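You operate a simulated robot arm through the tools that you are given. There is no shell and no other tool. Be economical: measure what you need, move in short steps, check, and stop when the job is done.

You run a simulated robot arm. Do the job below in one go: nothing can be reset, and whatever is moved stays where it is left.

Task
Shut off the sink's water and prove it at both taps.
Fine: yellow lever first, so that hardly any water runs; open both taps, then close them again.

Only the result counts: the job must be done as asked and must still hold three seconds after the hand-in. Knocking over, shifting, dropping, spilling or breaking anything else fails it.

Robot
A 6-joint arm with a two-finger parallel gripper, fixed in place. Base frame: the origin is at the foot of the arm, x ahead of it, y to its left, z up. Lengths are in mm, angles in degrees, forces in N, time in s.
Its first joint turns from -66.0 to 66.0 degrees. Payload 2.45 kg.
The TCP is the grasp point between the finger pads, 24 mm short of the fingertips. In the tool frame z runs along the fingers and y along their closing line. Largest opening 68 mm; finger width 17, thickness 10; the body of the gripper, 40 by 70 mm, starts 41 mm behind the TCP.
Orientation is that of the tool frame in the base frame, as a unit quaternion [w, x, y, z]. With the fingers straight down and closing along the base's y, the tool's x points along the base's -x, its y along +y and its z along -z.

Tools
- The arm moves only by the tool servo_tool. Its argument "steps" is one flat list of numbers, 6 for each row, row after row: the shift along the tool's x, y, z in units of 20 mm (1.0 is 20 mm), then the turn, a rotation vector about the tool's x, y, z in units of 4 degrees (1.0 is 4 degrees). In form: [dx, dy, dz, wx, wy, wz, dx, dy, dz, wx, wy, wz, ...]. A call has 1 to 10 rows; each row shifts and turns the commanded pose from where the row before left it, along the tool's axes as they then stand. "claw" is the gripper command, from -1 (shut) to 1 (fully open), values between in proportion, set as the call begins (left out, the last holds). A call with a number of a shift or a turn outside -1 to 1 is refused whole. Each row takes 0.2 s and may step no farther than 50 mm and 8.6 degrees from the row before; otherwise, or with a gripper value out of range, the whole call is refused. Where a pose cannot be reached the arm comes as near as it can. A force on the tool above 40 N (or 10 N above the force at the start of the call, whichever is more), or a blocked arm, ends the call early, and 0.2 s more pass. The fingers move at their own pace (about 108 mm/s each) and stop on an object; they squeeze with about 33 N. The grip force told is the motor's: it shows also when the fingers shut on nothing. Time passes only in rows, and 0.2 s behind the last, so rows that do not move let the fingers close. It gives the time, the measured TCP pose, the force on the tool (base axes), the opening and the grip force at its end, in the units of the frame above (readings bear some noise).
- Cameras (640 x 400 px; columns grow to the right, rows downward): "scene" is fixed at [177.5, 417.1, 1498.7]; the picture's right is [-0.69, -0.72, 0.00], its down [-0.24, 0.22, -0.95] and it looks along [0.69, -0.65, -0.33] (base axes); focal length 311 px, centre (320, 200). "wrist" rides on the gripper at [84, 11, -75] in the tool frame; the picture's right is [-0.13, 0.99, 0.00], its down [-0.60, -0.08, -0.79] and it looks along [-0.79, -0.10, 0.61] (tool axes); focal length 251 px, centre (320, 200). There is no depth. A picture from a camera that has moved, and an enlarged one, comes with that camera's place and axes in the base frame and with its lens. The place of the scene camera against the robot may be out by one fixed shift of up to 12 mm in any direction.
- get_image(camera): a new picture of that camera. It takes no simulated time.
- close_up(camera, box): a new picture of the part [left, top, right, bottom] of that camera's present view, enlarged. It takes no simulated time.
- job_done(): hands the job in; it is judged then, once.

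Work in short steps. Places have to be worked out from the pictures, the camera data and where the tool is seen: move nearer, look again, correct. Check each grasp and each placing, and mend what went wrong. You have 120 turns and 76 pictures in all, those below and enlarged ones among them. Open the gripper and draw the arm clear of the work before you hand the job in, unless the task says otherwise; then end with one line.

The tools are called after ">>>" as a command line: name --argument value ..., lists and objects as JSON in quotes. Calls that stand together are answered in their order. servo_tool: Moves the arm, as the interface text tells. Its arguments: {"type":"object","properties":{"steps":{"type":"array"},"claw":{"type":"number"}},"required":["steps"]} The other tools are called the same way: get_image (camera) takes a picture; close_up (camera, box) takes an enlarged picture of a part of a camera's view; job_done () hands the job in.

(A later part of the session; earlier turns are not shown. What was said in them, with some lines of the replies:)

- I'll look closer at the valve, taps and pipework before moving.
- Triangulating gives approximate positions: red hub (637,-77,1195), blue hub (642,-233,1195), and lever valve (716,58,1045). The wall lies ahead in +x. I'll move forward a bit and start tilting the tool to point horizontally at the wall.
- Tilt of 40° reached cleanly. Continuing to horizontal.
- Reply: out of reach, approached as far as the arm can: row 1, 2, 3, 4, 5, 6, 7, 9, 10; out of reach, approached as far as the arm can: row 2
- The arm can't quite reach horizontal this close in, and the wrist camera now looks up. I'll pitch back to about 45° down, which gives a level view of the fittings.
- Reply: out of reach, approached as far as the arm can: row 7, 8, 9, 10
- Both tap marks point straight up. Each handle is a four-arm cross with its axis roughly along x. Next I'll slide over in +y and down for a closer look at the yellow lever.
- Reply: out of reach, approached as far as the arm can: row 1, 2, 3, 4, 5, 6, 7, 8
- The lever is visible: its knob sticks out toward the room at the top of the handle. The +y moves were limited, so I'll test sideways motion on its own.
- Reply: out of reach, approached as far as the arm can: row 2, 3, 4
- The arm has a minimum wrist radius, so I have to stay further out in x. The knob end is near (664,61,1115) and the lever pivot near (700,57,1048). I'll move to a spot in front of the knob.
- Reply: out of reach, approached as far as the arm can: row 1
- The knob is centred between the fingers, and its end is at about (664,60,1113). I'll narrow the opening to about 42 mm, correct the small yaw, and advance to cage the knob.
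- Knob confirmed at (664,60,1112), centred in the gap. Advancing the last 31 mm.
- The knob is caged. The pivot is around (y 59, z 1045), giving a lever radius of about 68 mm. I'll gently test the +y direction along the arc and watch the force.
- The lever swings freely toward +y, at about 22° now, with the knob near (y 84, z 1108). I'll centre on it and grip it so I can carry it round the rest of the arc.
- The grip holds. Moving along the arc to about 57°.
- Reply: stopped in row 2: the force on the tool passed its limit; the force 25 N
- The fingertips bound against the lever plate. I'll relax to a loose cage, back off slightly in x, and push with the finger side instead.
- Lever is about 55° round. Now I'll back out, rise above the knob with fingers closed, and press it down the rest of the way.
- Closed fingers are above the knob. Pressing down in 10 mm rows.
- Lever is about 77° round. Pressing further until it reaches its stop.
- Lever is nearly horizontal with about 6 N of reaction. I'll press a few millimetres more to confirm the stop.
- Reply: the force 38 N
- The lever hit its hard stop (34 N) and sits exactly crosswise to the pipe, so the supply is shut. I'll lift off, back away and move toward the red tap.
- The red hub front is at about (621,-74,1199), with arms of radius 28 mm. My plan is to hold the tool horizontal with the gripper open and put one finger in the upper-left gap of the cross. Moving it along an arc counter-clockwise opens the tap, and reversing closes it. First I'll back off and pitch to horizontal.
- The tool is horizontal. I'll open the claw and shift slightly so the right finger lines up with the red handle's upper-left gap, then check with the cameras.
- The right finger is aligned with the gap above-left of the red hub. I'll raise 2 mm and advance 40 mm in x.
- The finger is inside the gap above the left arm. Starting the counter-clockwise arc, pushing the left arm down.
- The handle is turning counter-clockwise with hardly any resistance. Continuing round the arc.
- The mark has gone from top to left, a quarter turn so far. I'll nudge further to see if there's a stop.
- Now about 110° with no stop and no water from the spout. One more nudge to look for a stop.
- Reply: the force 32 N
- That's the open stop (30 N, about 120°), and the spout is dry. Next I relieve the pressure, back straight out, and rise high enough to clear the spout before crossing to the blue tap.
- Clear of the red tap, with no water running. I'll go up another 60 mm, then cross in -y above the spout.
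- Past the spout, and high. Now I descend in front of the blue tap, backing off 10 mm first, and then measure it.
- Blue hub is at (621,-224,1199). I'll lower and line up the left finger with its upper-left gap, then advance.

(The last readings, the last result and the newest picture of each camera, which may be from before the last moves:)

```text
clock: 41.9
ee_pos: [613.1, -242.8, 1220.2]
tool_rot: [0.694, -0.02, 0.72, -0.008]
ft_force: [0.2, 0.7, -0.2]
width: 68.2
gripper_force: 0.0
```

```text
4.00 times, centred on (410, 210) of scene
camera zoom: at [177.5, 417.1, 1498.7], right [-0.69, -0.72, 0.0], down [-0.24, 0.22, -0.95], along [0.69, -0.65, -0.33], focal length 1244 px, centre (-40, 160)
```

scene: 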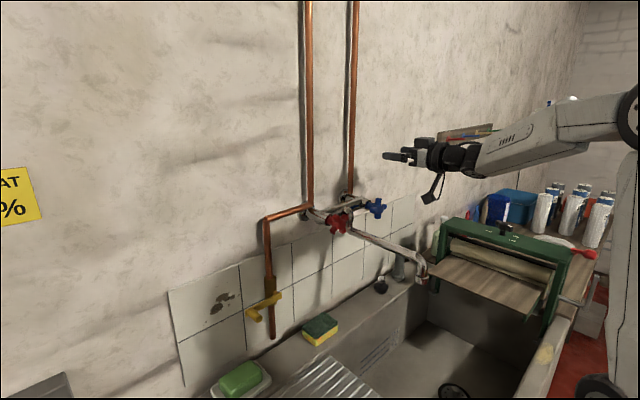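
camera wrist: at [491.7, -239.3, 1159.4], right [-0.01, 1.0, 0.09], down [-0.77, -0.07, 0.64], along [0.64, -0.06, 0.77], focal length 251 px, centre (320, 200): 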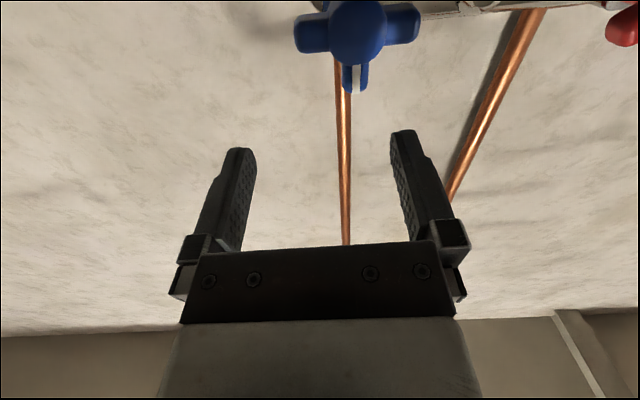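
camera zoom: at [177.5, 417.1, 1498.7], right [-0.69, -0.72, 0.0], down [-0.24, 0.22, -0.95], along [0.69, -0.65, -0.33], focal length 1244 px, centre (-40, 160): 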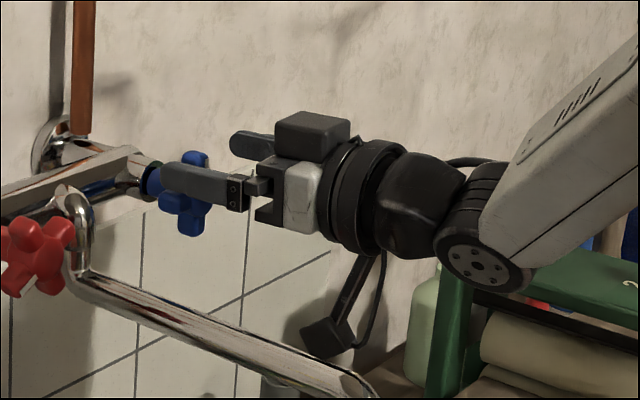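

The finger sits just above the blue left arm. Driving the counter-clockwise arc.

>>> servo_tool --steps '[0.3, 0.15, 0.12, 0, 0, 0, 0.33, 0.15, 0, 0, 0, 0, 0.35, 0.07, 0, 0, 0, 0, 0.35, -0.04, 0, 0, 0, 0, 0.33, -0.12, 0, 0, 0, 0]'

>>> close_up --camera "wrist" --box '[220, 0, 500, 250]'

```text
clock: 43.1
ee_pos: [615.1, -238.3, 1186.5]
tool_rot: [0.693, -0.021, 0.72, -0.008]
ft_force: [0.2, 0.3, -0.2]
width: 68.1
gripper_force: 0.1
```

```text
1.60 times, centred on (360, 125) of wrist
camera zoom: at [536.4, -232.1, 1106.1], right [-0.01, 1.0, 0.09], down [-0.77, -0.07, 0.64], along [0.64, -0.06, 0.77], focal length 402 px, centre (256, 320)
```

zoom: 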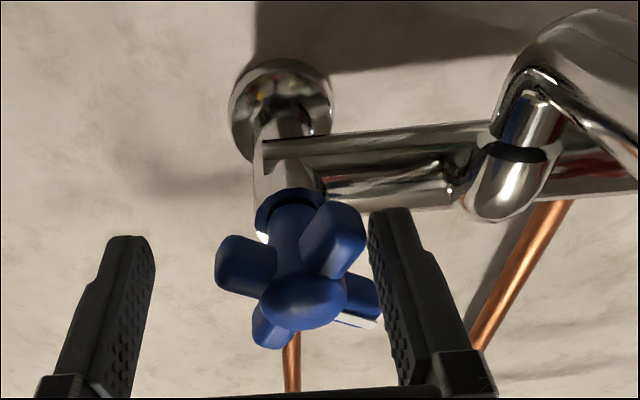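

About 60° so far. Continuing to the stop.

>>> servo_tool --steps '[0.25, -0.28, 0, 0, 0, 0, 0.22, -0.28, 0, 0, 0, 0, 0.13, -0.32, 0, 0, 0, 0, 0.05, -0.35, 0, 0, 0, 0, 0, -0.3, 0, 0, 0, 0]'

>>> close_up --camera "wrist" --box '[220, 0, 500, 250]'

>>> get_image --camera "scene"

```text
clock: 44.3
ee_pos: [615.1, -263.8, 1173.7]
tool_rot: [0.693, -0.026, 0.721, -0.004]
ft_force: [-4.0, 36.7, -6.4]
width: 68.0
gripper_force: 0.7
```

```text
1.60 times, centred on (360, 125) of wrist
camera zoom: at [537.4, -257.7, 1093.2], right [-0.03, 1.0, 0.09], down [-0.77, -0.08, 0.64], along [0.64, -0.05, 0.76], focal length 402 px, centre (256, 320)
```

zoom: 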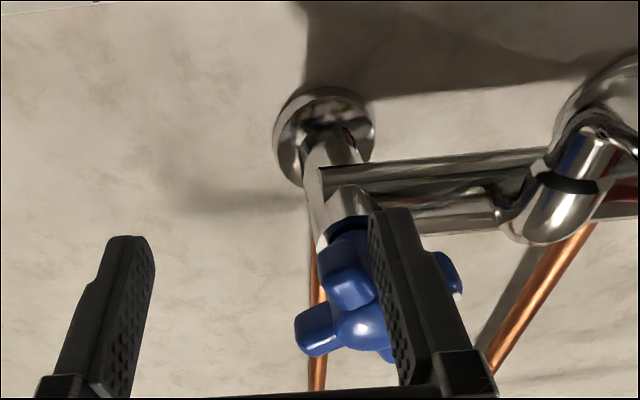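

```text
32 pictures are left
```

scene: 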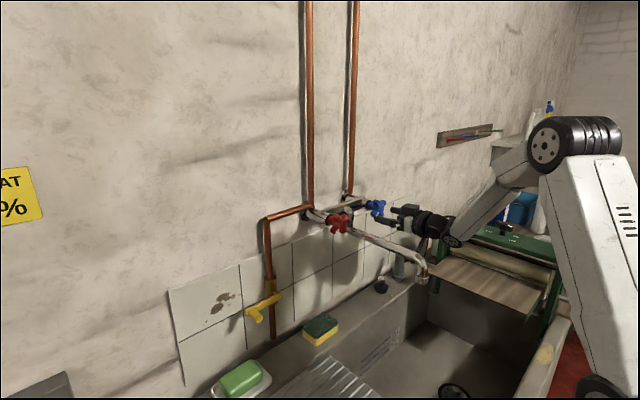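

Blue is at its open stop too, so both taps are now open. Checking the spout for water.

>>> close_up --camera "scene" --box '[310, 180, 470, 300]'

```text
3.33 times, centred on (390, 240) of scene
camera zoom: at [177.4, 418.5, 1498.4], right [-0.69, -0.73, 0.0], down [-0.24, 0.22, -0.95], along [0.69, -0.65, -0.33], focal length 1037 px, centre (87, 67)
```

zoom: 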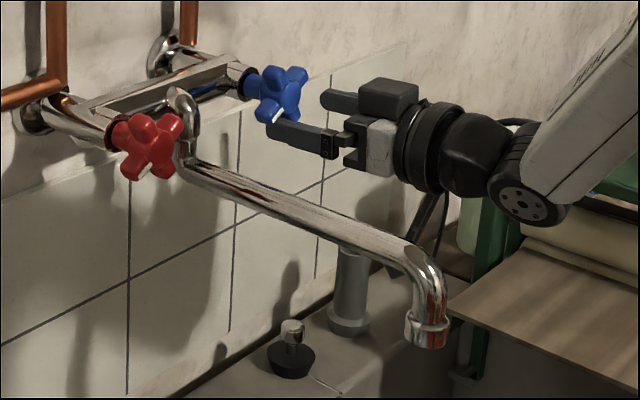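

The spout is dry with both taps open, which proves the shut-off. Now I close blue by reversing the arc.

>>> servo_tool --steps '[-0.05, 0.4, 0, 0, 0, 0, -0.13, 0.32, 0, 0, 0, 0, -0.22, 0.28, 0, 0, 0, 0, -0.28, 0.22, 0, 0, 0, 0, -0.33, 0.13, 0, 0, 0, 0, -0.35, 0.05, 0, 0, 0, 0, -0.35, -0.05, 0, 0, 0, 0, -0.33, -0.13, 0, 0, 0, 0]'

>>> close_up --camera "wrist" --box '[220, 0, 500, 250]'

```text
clock: 46.1
ee_pos: [614.9, -243.9, 1215.7]
tool_rot: [0.694, -0.02, 0.719, -0.009]
ft_force: [0.1, 0.8, 0.5]
width: 67.9
gripper_force: 0.1
```

```text
1.60 times, centred on (360, 125) of wrist
camera zoom: at [537.7, -237.4, 1134.8], right [-0.01, 1.0, 0.09], down [-0.77, -0.07, 0.63], along [0.64, -0.06, 0.77], focal length 402 px, centre (256, 320)
```

zoom: 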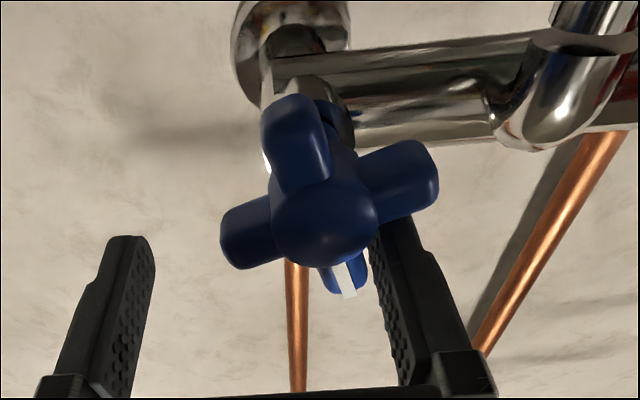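

About 15–20° left. Continuing toward the closed stop.

>>> servo_tool --steps '[-0.2, -0.17, 0, 0, 0, 0, -0.2, -0.17, 0, 0, 0, 0, -0.05, -0.15, 0, 0, 0, 0, 0, -0.12, 0, 0, 0, 0]'

>>> close_up --camera "wrist" --box '[220, 0, 500, 250]'

```text
clock: 47.1
ee_pos: [616.5, -251.6, 1224.5]
tool_rot: [0.694, -0.024, 0.72, -0.006]
ft_force: [-7.9, 26.0, -4.1]
width: 67.6
gripper_force: 0.1
```

```text
1.60 times, centred on (360, 125) of wrist
camera zoom: at [538.6, -246.0, 1143.4], right [-0.02, 1.0, 0.09], down [-0.77, -0.07, 0.64], along [0.64, -0.05, 0.77], focal length 402 px, centre (256, 320)
```

zoom: 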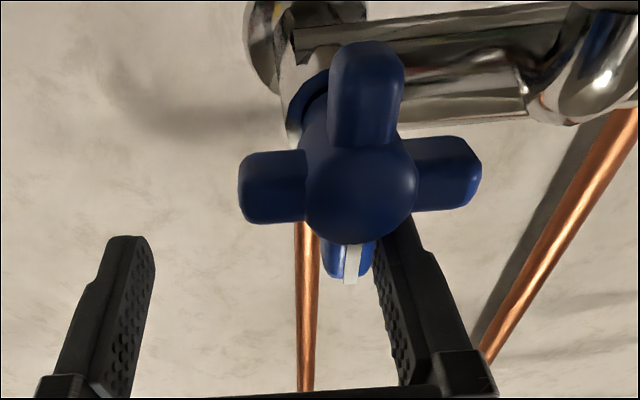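

Blue is closed: 26 N at the stop, mark at the top. Backing out, rising over the spout, and returning to red.

>>> servo_tool --steps '[0, 0.3, 0, 0, 0, 0, 0, 0, -1, 0, 0, 0, 0, 0, -1, 0, 0, 0, -1, 0, -0.1, 0, 0, 0, -1, 0, 0, 0, 0, 0, -1, 0, 0, 0, 0, 0, -1, 0, 0, 0, 0, 0, -1, 0, 0, 0, 0, 0, -1, 0, 0, 0, 0, 0, -0.3, 0, 0, 0, 0, 0]'

>>> servo_tool --steps '[0, 1, 0, 0, 0, 0, 0, 1, 0, 0, 0, 0, 0, 1, 0, 0, 0, 0, 0, 1, 0, 0, 0, 0, 0, 1, 0, 0, 0, 0, 0, 1, 0, 0, 0, 0, 0, 1, 0, 0, 0, 0, 0, 1, 0, 0, 0, 0, 0, 1, 0, 0, 0, 0, 0, 1, 0, 0, 0, 0]'

>>> close_up --camera "scene" --box '[280, 140, 440, 260]'

```text
clock: 49.3
ee_pos: [578.2, -245.5, 1352.0]
tool_rot: [0.694, -0.021, 0.719, -0.007]
ft_force: [-0.7, -0.7, 0.6]
width: 68.0
gripper_force: 0.1
```

```text
clock: 51.5
ee_pos: [575.0, -45.2, 1343.3]
tool_rot: [0.694, -0.021, 0.72, -0.008]
ft_force: [0.4, -0.4, -0.7]
width: 67.9
gripper_force: 0.1
```

```text
3.33 times, centred on (360, 200) of scene
camera zoom: at [177.5, 417.1, 1498.7], right [-0.69, -0.72, 0.0], down [-0.24, 0.22, -0.95], along [0.69, -0.65, -0.33], focal length 1037 px, centre (187, 200)
```

zoom: 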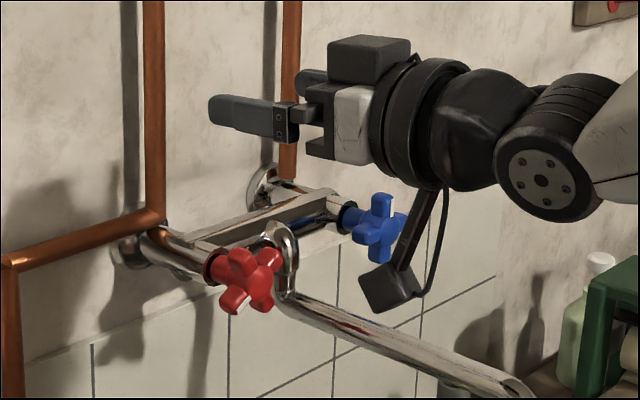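

Now descending beside red to re-enter the lower gap where the finger left it.

>>> servo_tool --steps '[0, 0.6, 0, 0, 0, 0, 0, 0.6, 0, 0, 0, 0, 1, 0, 0, 0, 0, 0, 1, 0, 0, 0, 0, 0, 1, 0, 0, 0, 0, 0, 1, 0, 0, 0, 0, 0, 1, 0, 0, 0, 0, 0, 1, 0, 0, 0, 0, 0, 1, 0, 0, 0, 0, 0, 1, 0, 0, 0, 0, 0]'

>>> servo_tool --steps '[0.55, 0, 0, 0, 0, 0]'

>>> close_up --camera "scene" --box '[290, 180, 410, 260]'

>>> get_image --camera "wrist"

```text
clock: 53.7
ee_pos: [567.9, -28.9, 1184.0]
tool_rot: [0.694, -0.02, 0.72, -0.008]
ft_force: [-1.3, 0.7, -0.3]
width: 68.2
gripper_force: 0.0
```

```text
clock: 54.1
ee_pos: [568.0, -28.3, 1172.2]
tool_rot: [0.694, -0.022, 0.72, -0.008]
ft_force: [-1.0, 0.0, -1.0]
width: 67.9
gripper_force: 0.0
```

```text
5.00 times, centred on (350, 220) of scene
camera zoom: at [177.5, 417.1, 1498.7], right [-0.69, -0.72, 0.0], down [-0.24, 0.22, -0.95], along [0.69, -0.65, -0.33], focal length 1556 px, centre (170, 100)
```

zoom: 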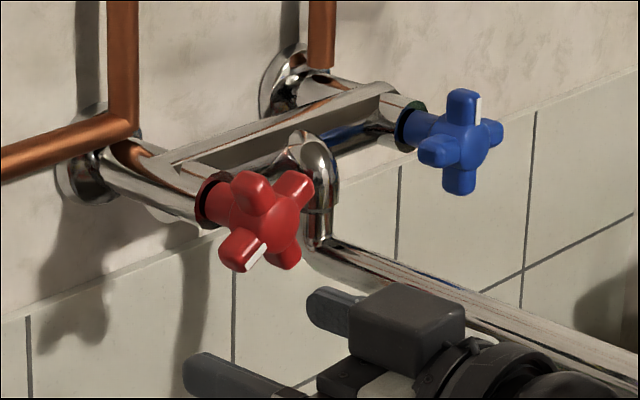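

```text
26 pictures are left
camera wrist: at [490.3, -21.5, 1091.8], right [-0.01, 1.0, 0.09], down [-0.77, -0.07, 0.64], along [0.64, -0.06, 0.77], focal length 251 px, centre (320, 200)
```

wrist: 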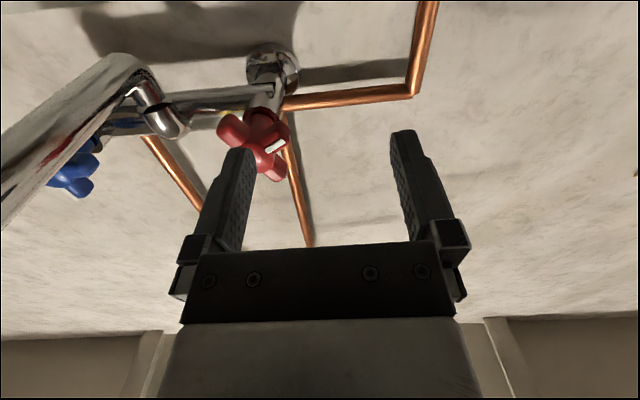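

The lower gap between the marked arm and the next one is just where expected. I'll shift 4 mm in -y and 2 mm down, then advance 47 mm.

>>> servo_tool --steps '[0.05, -0.22, 0, 0, 0, 0, 0, 0, 0.6, 0, 0, 0, 0, 0, 0.6, 0, 0, 0, 0, 0, 0.6, 0, 0, 0, 0, 0, 0.55, 0, 0, 0]'

>>> close_up --camera "wrist" --box '[120, 0, 400, 250]'

```text
clock: 55.3
ee_pos: [616.3, -31.1, 1170.2]
tool_rot: [0.694, -0.021, 0.72, -0.008]
ft_force: [0.1, 0.0, 0.1]
width: 68.2
gripper_force: 0.1
```

```text
1.60 times, centred on (260, 125) of wrist
camera zoom: at [537.7, -25.3, 1089.6], right [-0.01, 1.0, 0.09], down [-0.77, -0.07, 0.64], along [0.64, -0.06, 0.77], focal length 402 px, centre (416, 320)
```

zoom: 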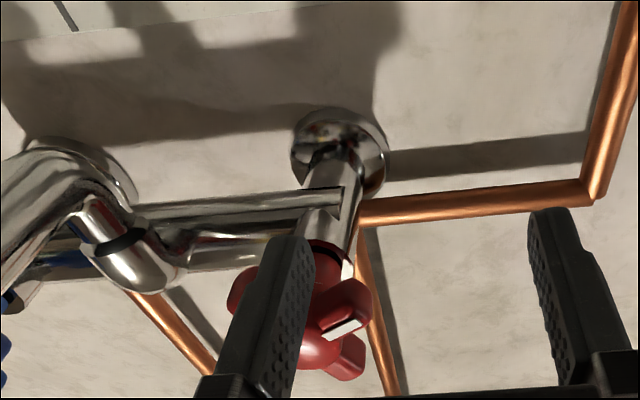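

The finger is in the gap with no contact. Reversing the arc to close red.

>>> servo_tool --steps '[-0.08, 0.2, 0, 0, 0, 0, -0.13, 0.28, 0, 0, 0, 0, -0.22, 0.28, 0, 0, 0, 0, -0.28, 0.22, 0, 0, 0, 0, -0.33, 0.13, 0, 0, 0, 0, -0.35, 0.05, 0, 0, 0, 0, -0.35, -0.05, 0, 0, 0, 0, -0.33, -0.13, 0, 0, 0, 0]'

>>> close_up --camera "wrist" --box '[120, 0, 400, 250]'

```text
clock: 57.1
ee_pos: [616.3, -10.4, 1210.7]
tool_rot: [0.694, -0.022, 0.719, -0.007]
ft_force: [-0.8, 0.2, -1.2]
width: 67.6
gripper_force: 0.1
```

```text
1.60 times, centred on (260, 125) of wrist
camera zoom: at [538.2, -3.5, 1129.6], right [-0.01, 1.0, 0.09], down [-0.77, -0.07, 0.63], along [0.64, -0.06, 0.77], focal length 402 px, centre (416, 320)
```

zoom: 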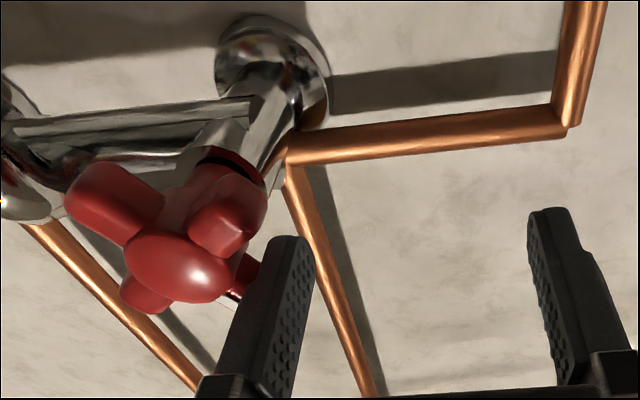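

About 40° left. Continuing to the closed stop.

>>> servo_tool --steps '[-0.24, -0.13, 0, 0, 0, 0, -0.2, -0.16, 0, 0, 0, 0, -0.15, -0.18, 0, 0, 0, 0, -0.06, -0.18, 0, 0, 0, 0, 0, -0.14, 0, 0, 0, 0]'

>>> close_up --camera "wrist" --box '[120, 0, 400, 250]'

```text
clock: 58.3
ee_pos: [617.7, -25.1, 1224.8]
tool_rot: [0.694, -0.023, 0.72, -0.008]
ft_force: [-1.5, 5.9, 0.4]
width: 63.7
gripper_force: 0.1
```

```text
1.60 times, centred on (260, 125) of wrist
camera zoom: at [539.7, -19.3, 1143.4], right [-0.02, 1.0, 0.09], down [-0.77, -0.07, 0.64], along [0.64, -0.06, 0.77], focal length 402 px, centre (416, 320)
```

zoom: 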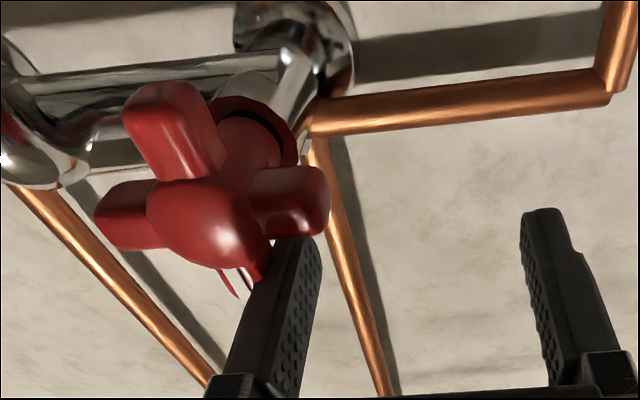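

Starting to meet resistance. A few more millimetres to be sure it reaches the stop.

>>> servo_tool --steps '[0, -0.15, 0, 0, 0, 0, 0, -0.15, 0, 0, 0, 0, 0, -0.15, 0, 0, 0, 0]'

>>> close_up --camera "wrist" --box '[120, 0, 400, 250]'

>>> close_up --camera "scene" --box '[290, 180, 410, 260]'

```text
clock: 59.1
ee_pos: [618.2, -33.2, 1224.7]
tool_rot: [0.694, -0.023, 0.72, -0.008]
ft_force: [0.0, 21.9, -0.7]
width: 50.5
gripper_force: 0.0
```

```text
1.60 times, centred on (260, 125) of wrist
camera zoom: at [539.6, -26.4, 1143.7], right [-0.02, 1.0, 0.09], down [-0.77, -0.07, 0.64], along [0.64, -0.05, 0.77], focal length 402 px, centre (416, 320)
```

zoom: 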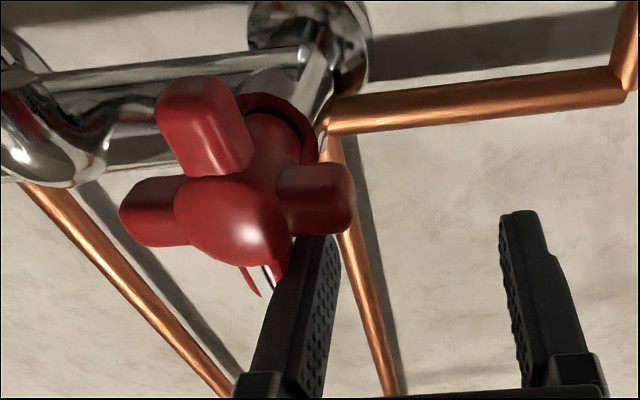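

```text
5.00 times, centred on (350, 220) of scene
camera zoom: at [177.4, 417.9, 1498.5], right [-0.69, -0.73, 0.0], down [-0.24, 0.22, -0.95], along [0.69, -0.65, -0.33], focal length 1556 px, centre (170, 100)
```

zoom: 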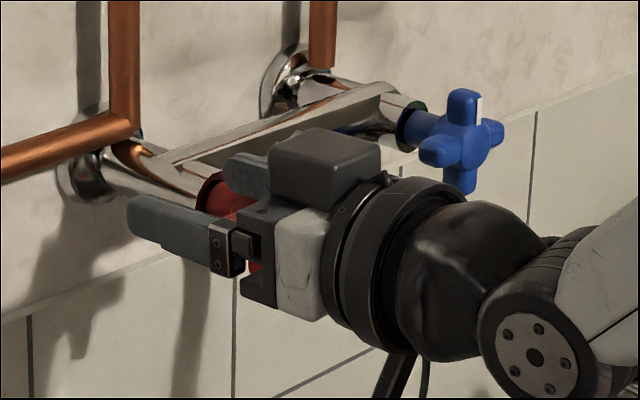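

22 N at the stop and the mark looks back at the top. Relieving, backing out and checking both handles.

>>> servo_tool --steps '[0, 0.6, 0, 0, 0, 0, 0, 0.3, 0, 0, 0, 0, 0, 0, -0.7, 0, 0, 0, 0, 0, -0.9, 0, 0, 0, 0, 0, -0.7, 0, 0, 0, 0, 1, 0, 0, 0, 0, 0, 1, 0, 0, 0, 0, -1, 1, 0, 0, 0, 0, -1, 0, 0, 0, 0, 0, -1, 0, 0, 0, 0, 0]'

>>> close_up --camera "scene" --box '[290, 180, 410, 260]'

>>> get_image --camera "scene"

```text
clock: 61.3
ee_pos: [571.4, 44.6, 1283.2]
tool_rot: [0.694, -0.021, 0.72, -0.008]
ft_force: [-0.9, -0.7, -0.4]
width: 67.9
gripper_force: 0.2
```

```text
5.00 times, centred on (350, 220) of scene
camera zoom: at [177.5, 417.1, 1498.7], right [-0.69, -0.72, 0.0], down [-0.24, 0.22, -0.95], along [0.69, -0.65, -0.33], focal length 1556 px, centre (170, 100)
```

zoom: 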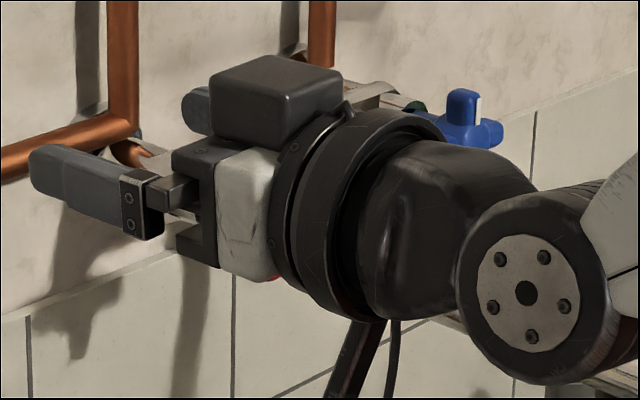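

```text
19 pictures are left
```

scene: 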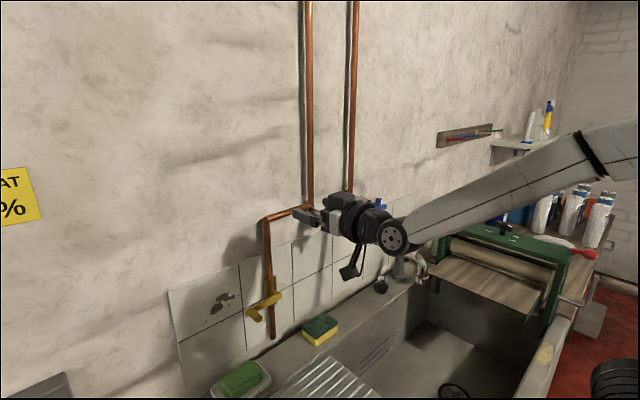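

The arm blocks the view of red, so I'll raise it well clear and look again.

>>> servo_tool --steps '[-1, 0, 0, 0, 0, 0, -1, 0, 0, 0, 0, 0, -1, 0, 0, 0, 0, 0, -1, 0, 0, 0, 0, 0, -1, 0, 0, 0, 0, 0, -1, 0, 0, 0, 0, 0]'

>>> close_up --camera "scene" --box '[290, 180, 410, 260]'

>>> close_up --camera "scene" --box '[230, 200, 450, 340]'

```text
clock: 62.7
ee_pos: [576.7, 48.8, 1402.7]
tool_rot: [0.694, -0.021, 0.72, -0.008]
ft_force: [-0.2, -0.7, 0.4]
width: 67.7
gripper_force: 0.1
```

```text
5.00 times, centred on (350, 220) of scene
camera zoom: at [177.5, 417.1, 1498.7], right [-0.69, -0.72, 0.0], down [-0.24, 0.22, -0.95], along [0.69, -0.65, -0.33], focal length 1556 px, centre (170, 100)
```

zoom: 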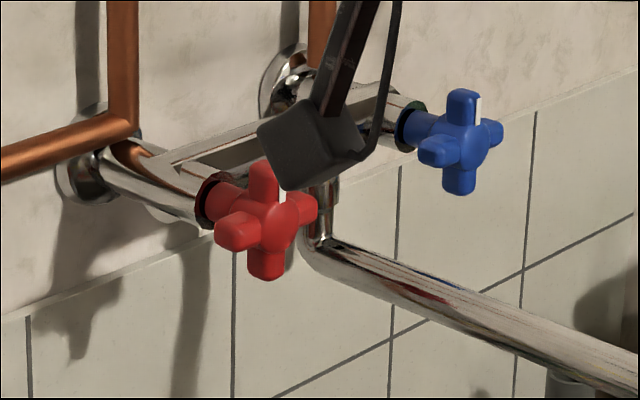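

```text
2.86 times, centred on (340, 270) of scene
camera zoom: at [177.5, 417.1, 1498.7], right [-0.69, -0.72, 0.0], down [-0.24, 0.22, -0.95], along [0.69, -0.65, -0.33], focal length 889 px, centre (263, 0)
```

zoom: 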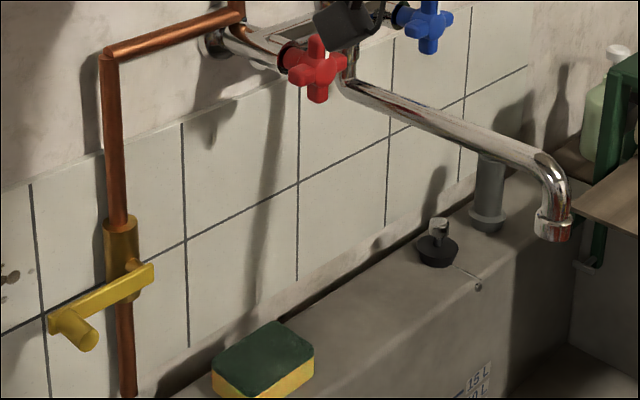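

Both handles are back in their starting closed positions. The lever is crosswise, the spout is dry, nothing else has moved, and the arm is clear with the gripper open. Handing in.

>>> job_done

```text
The job is handed in.
```

The water is shut off: I turned the yellow lever to its closed stop, opened both taps fully with the spout staying dry, then closed both taps again.
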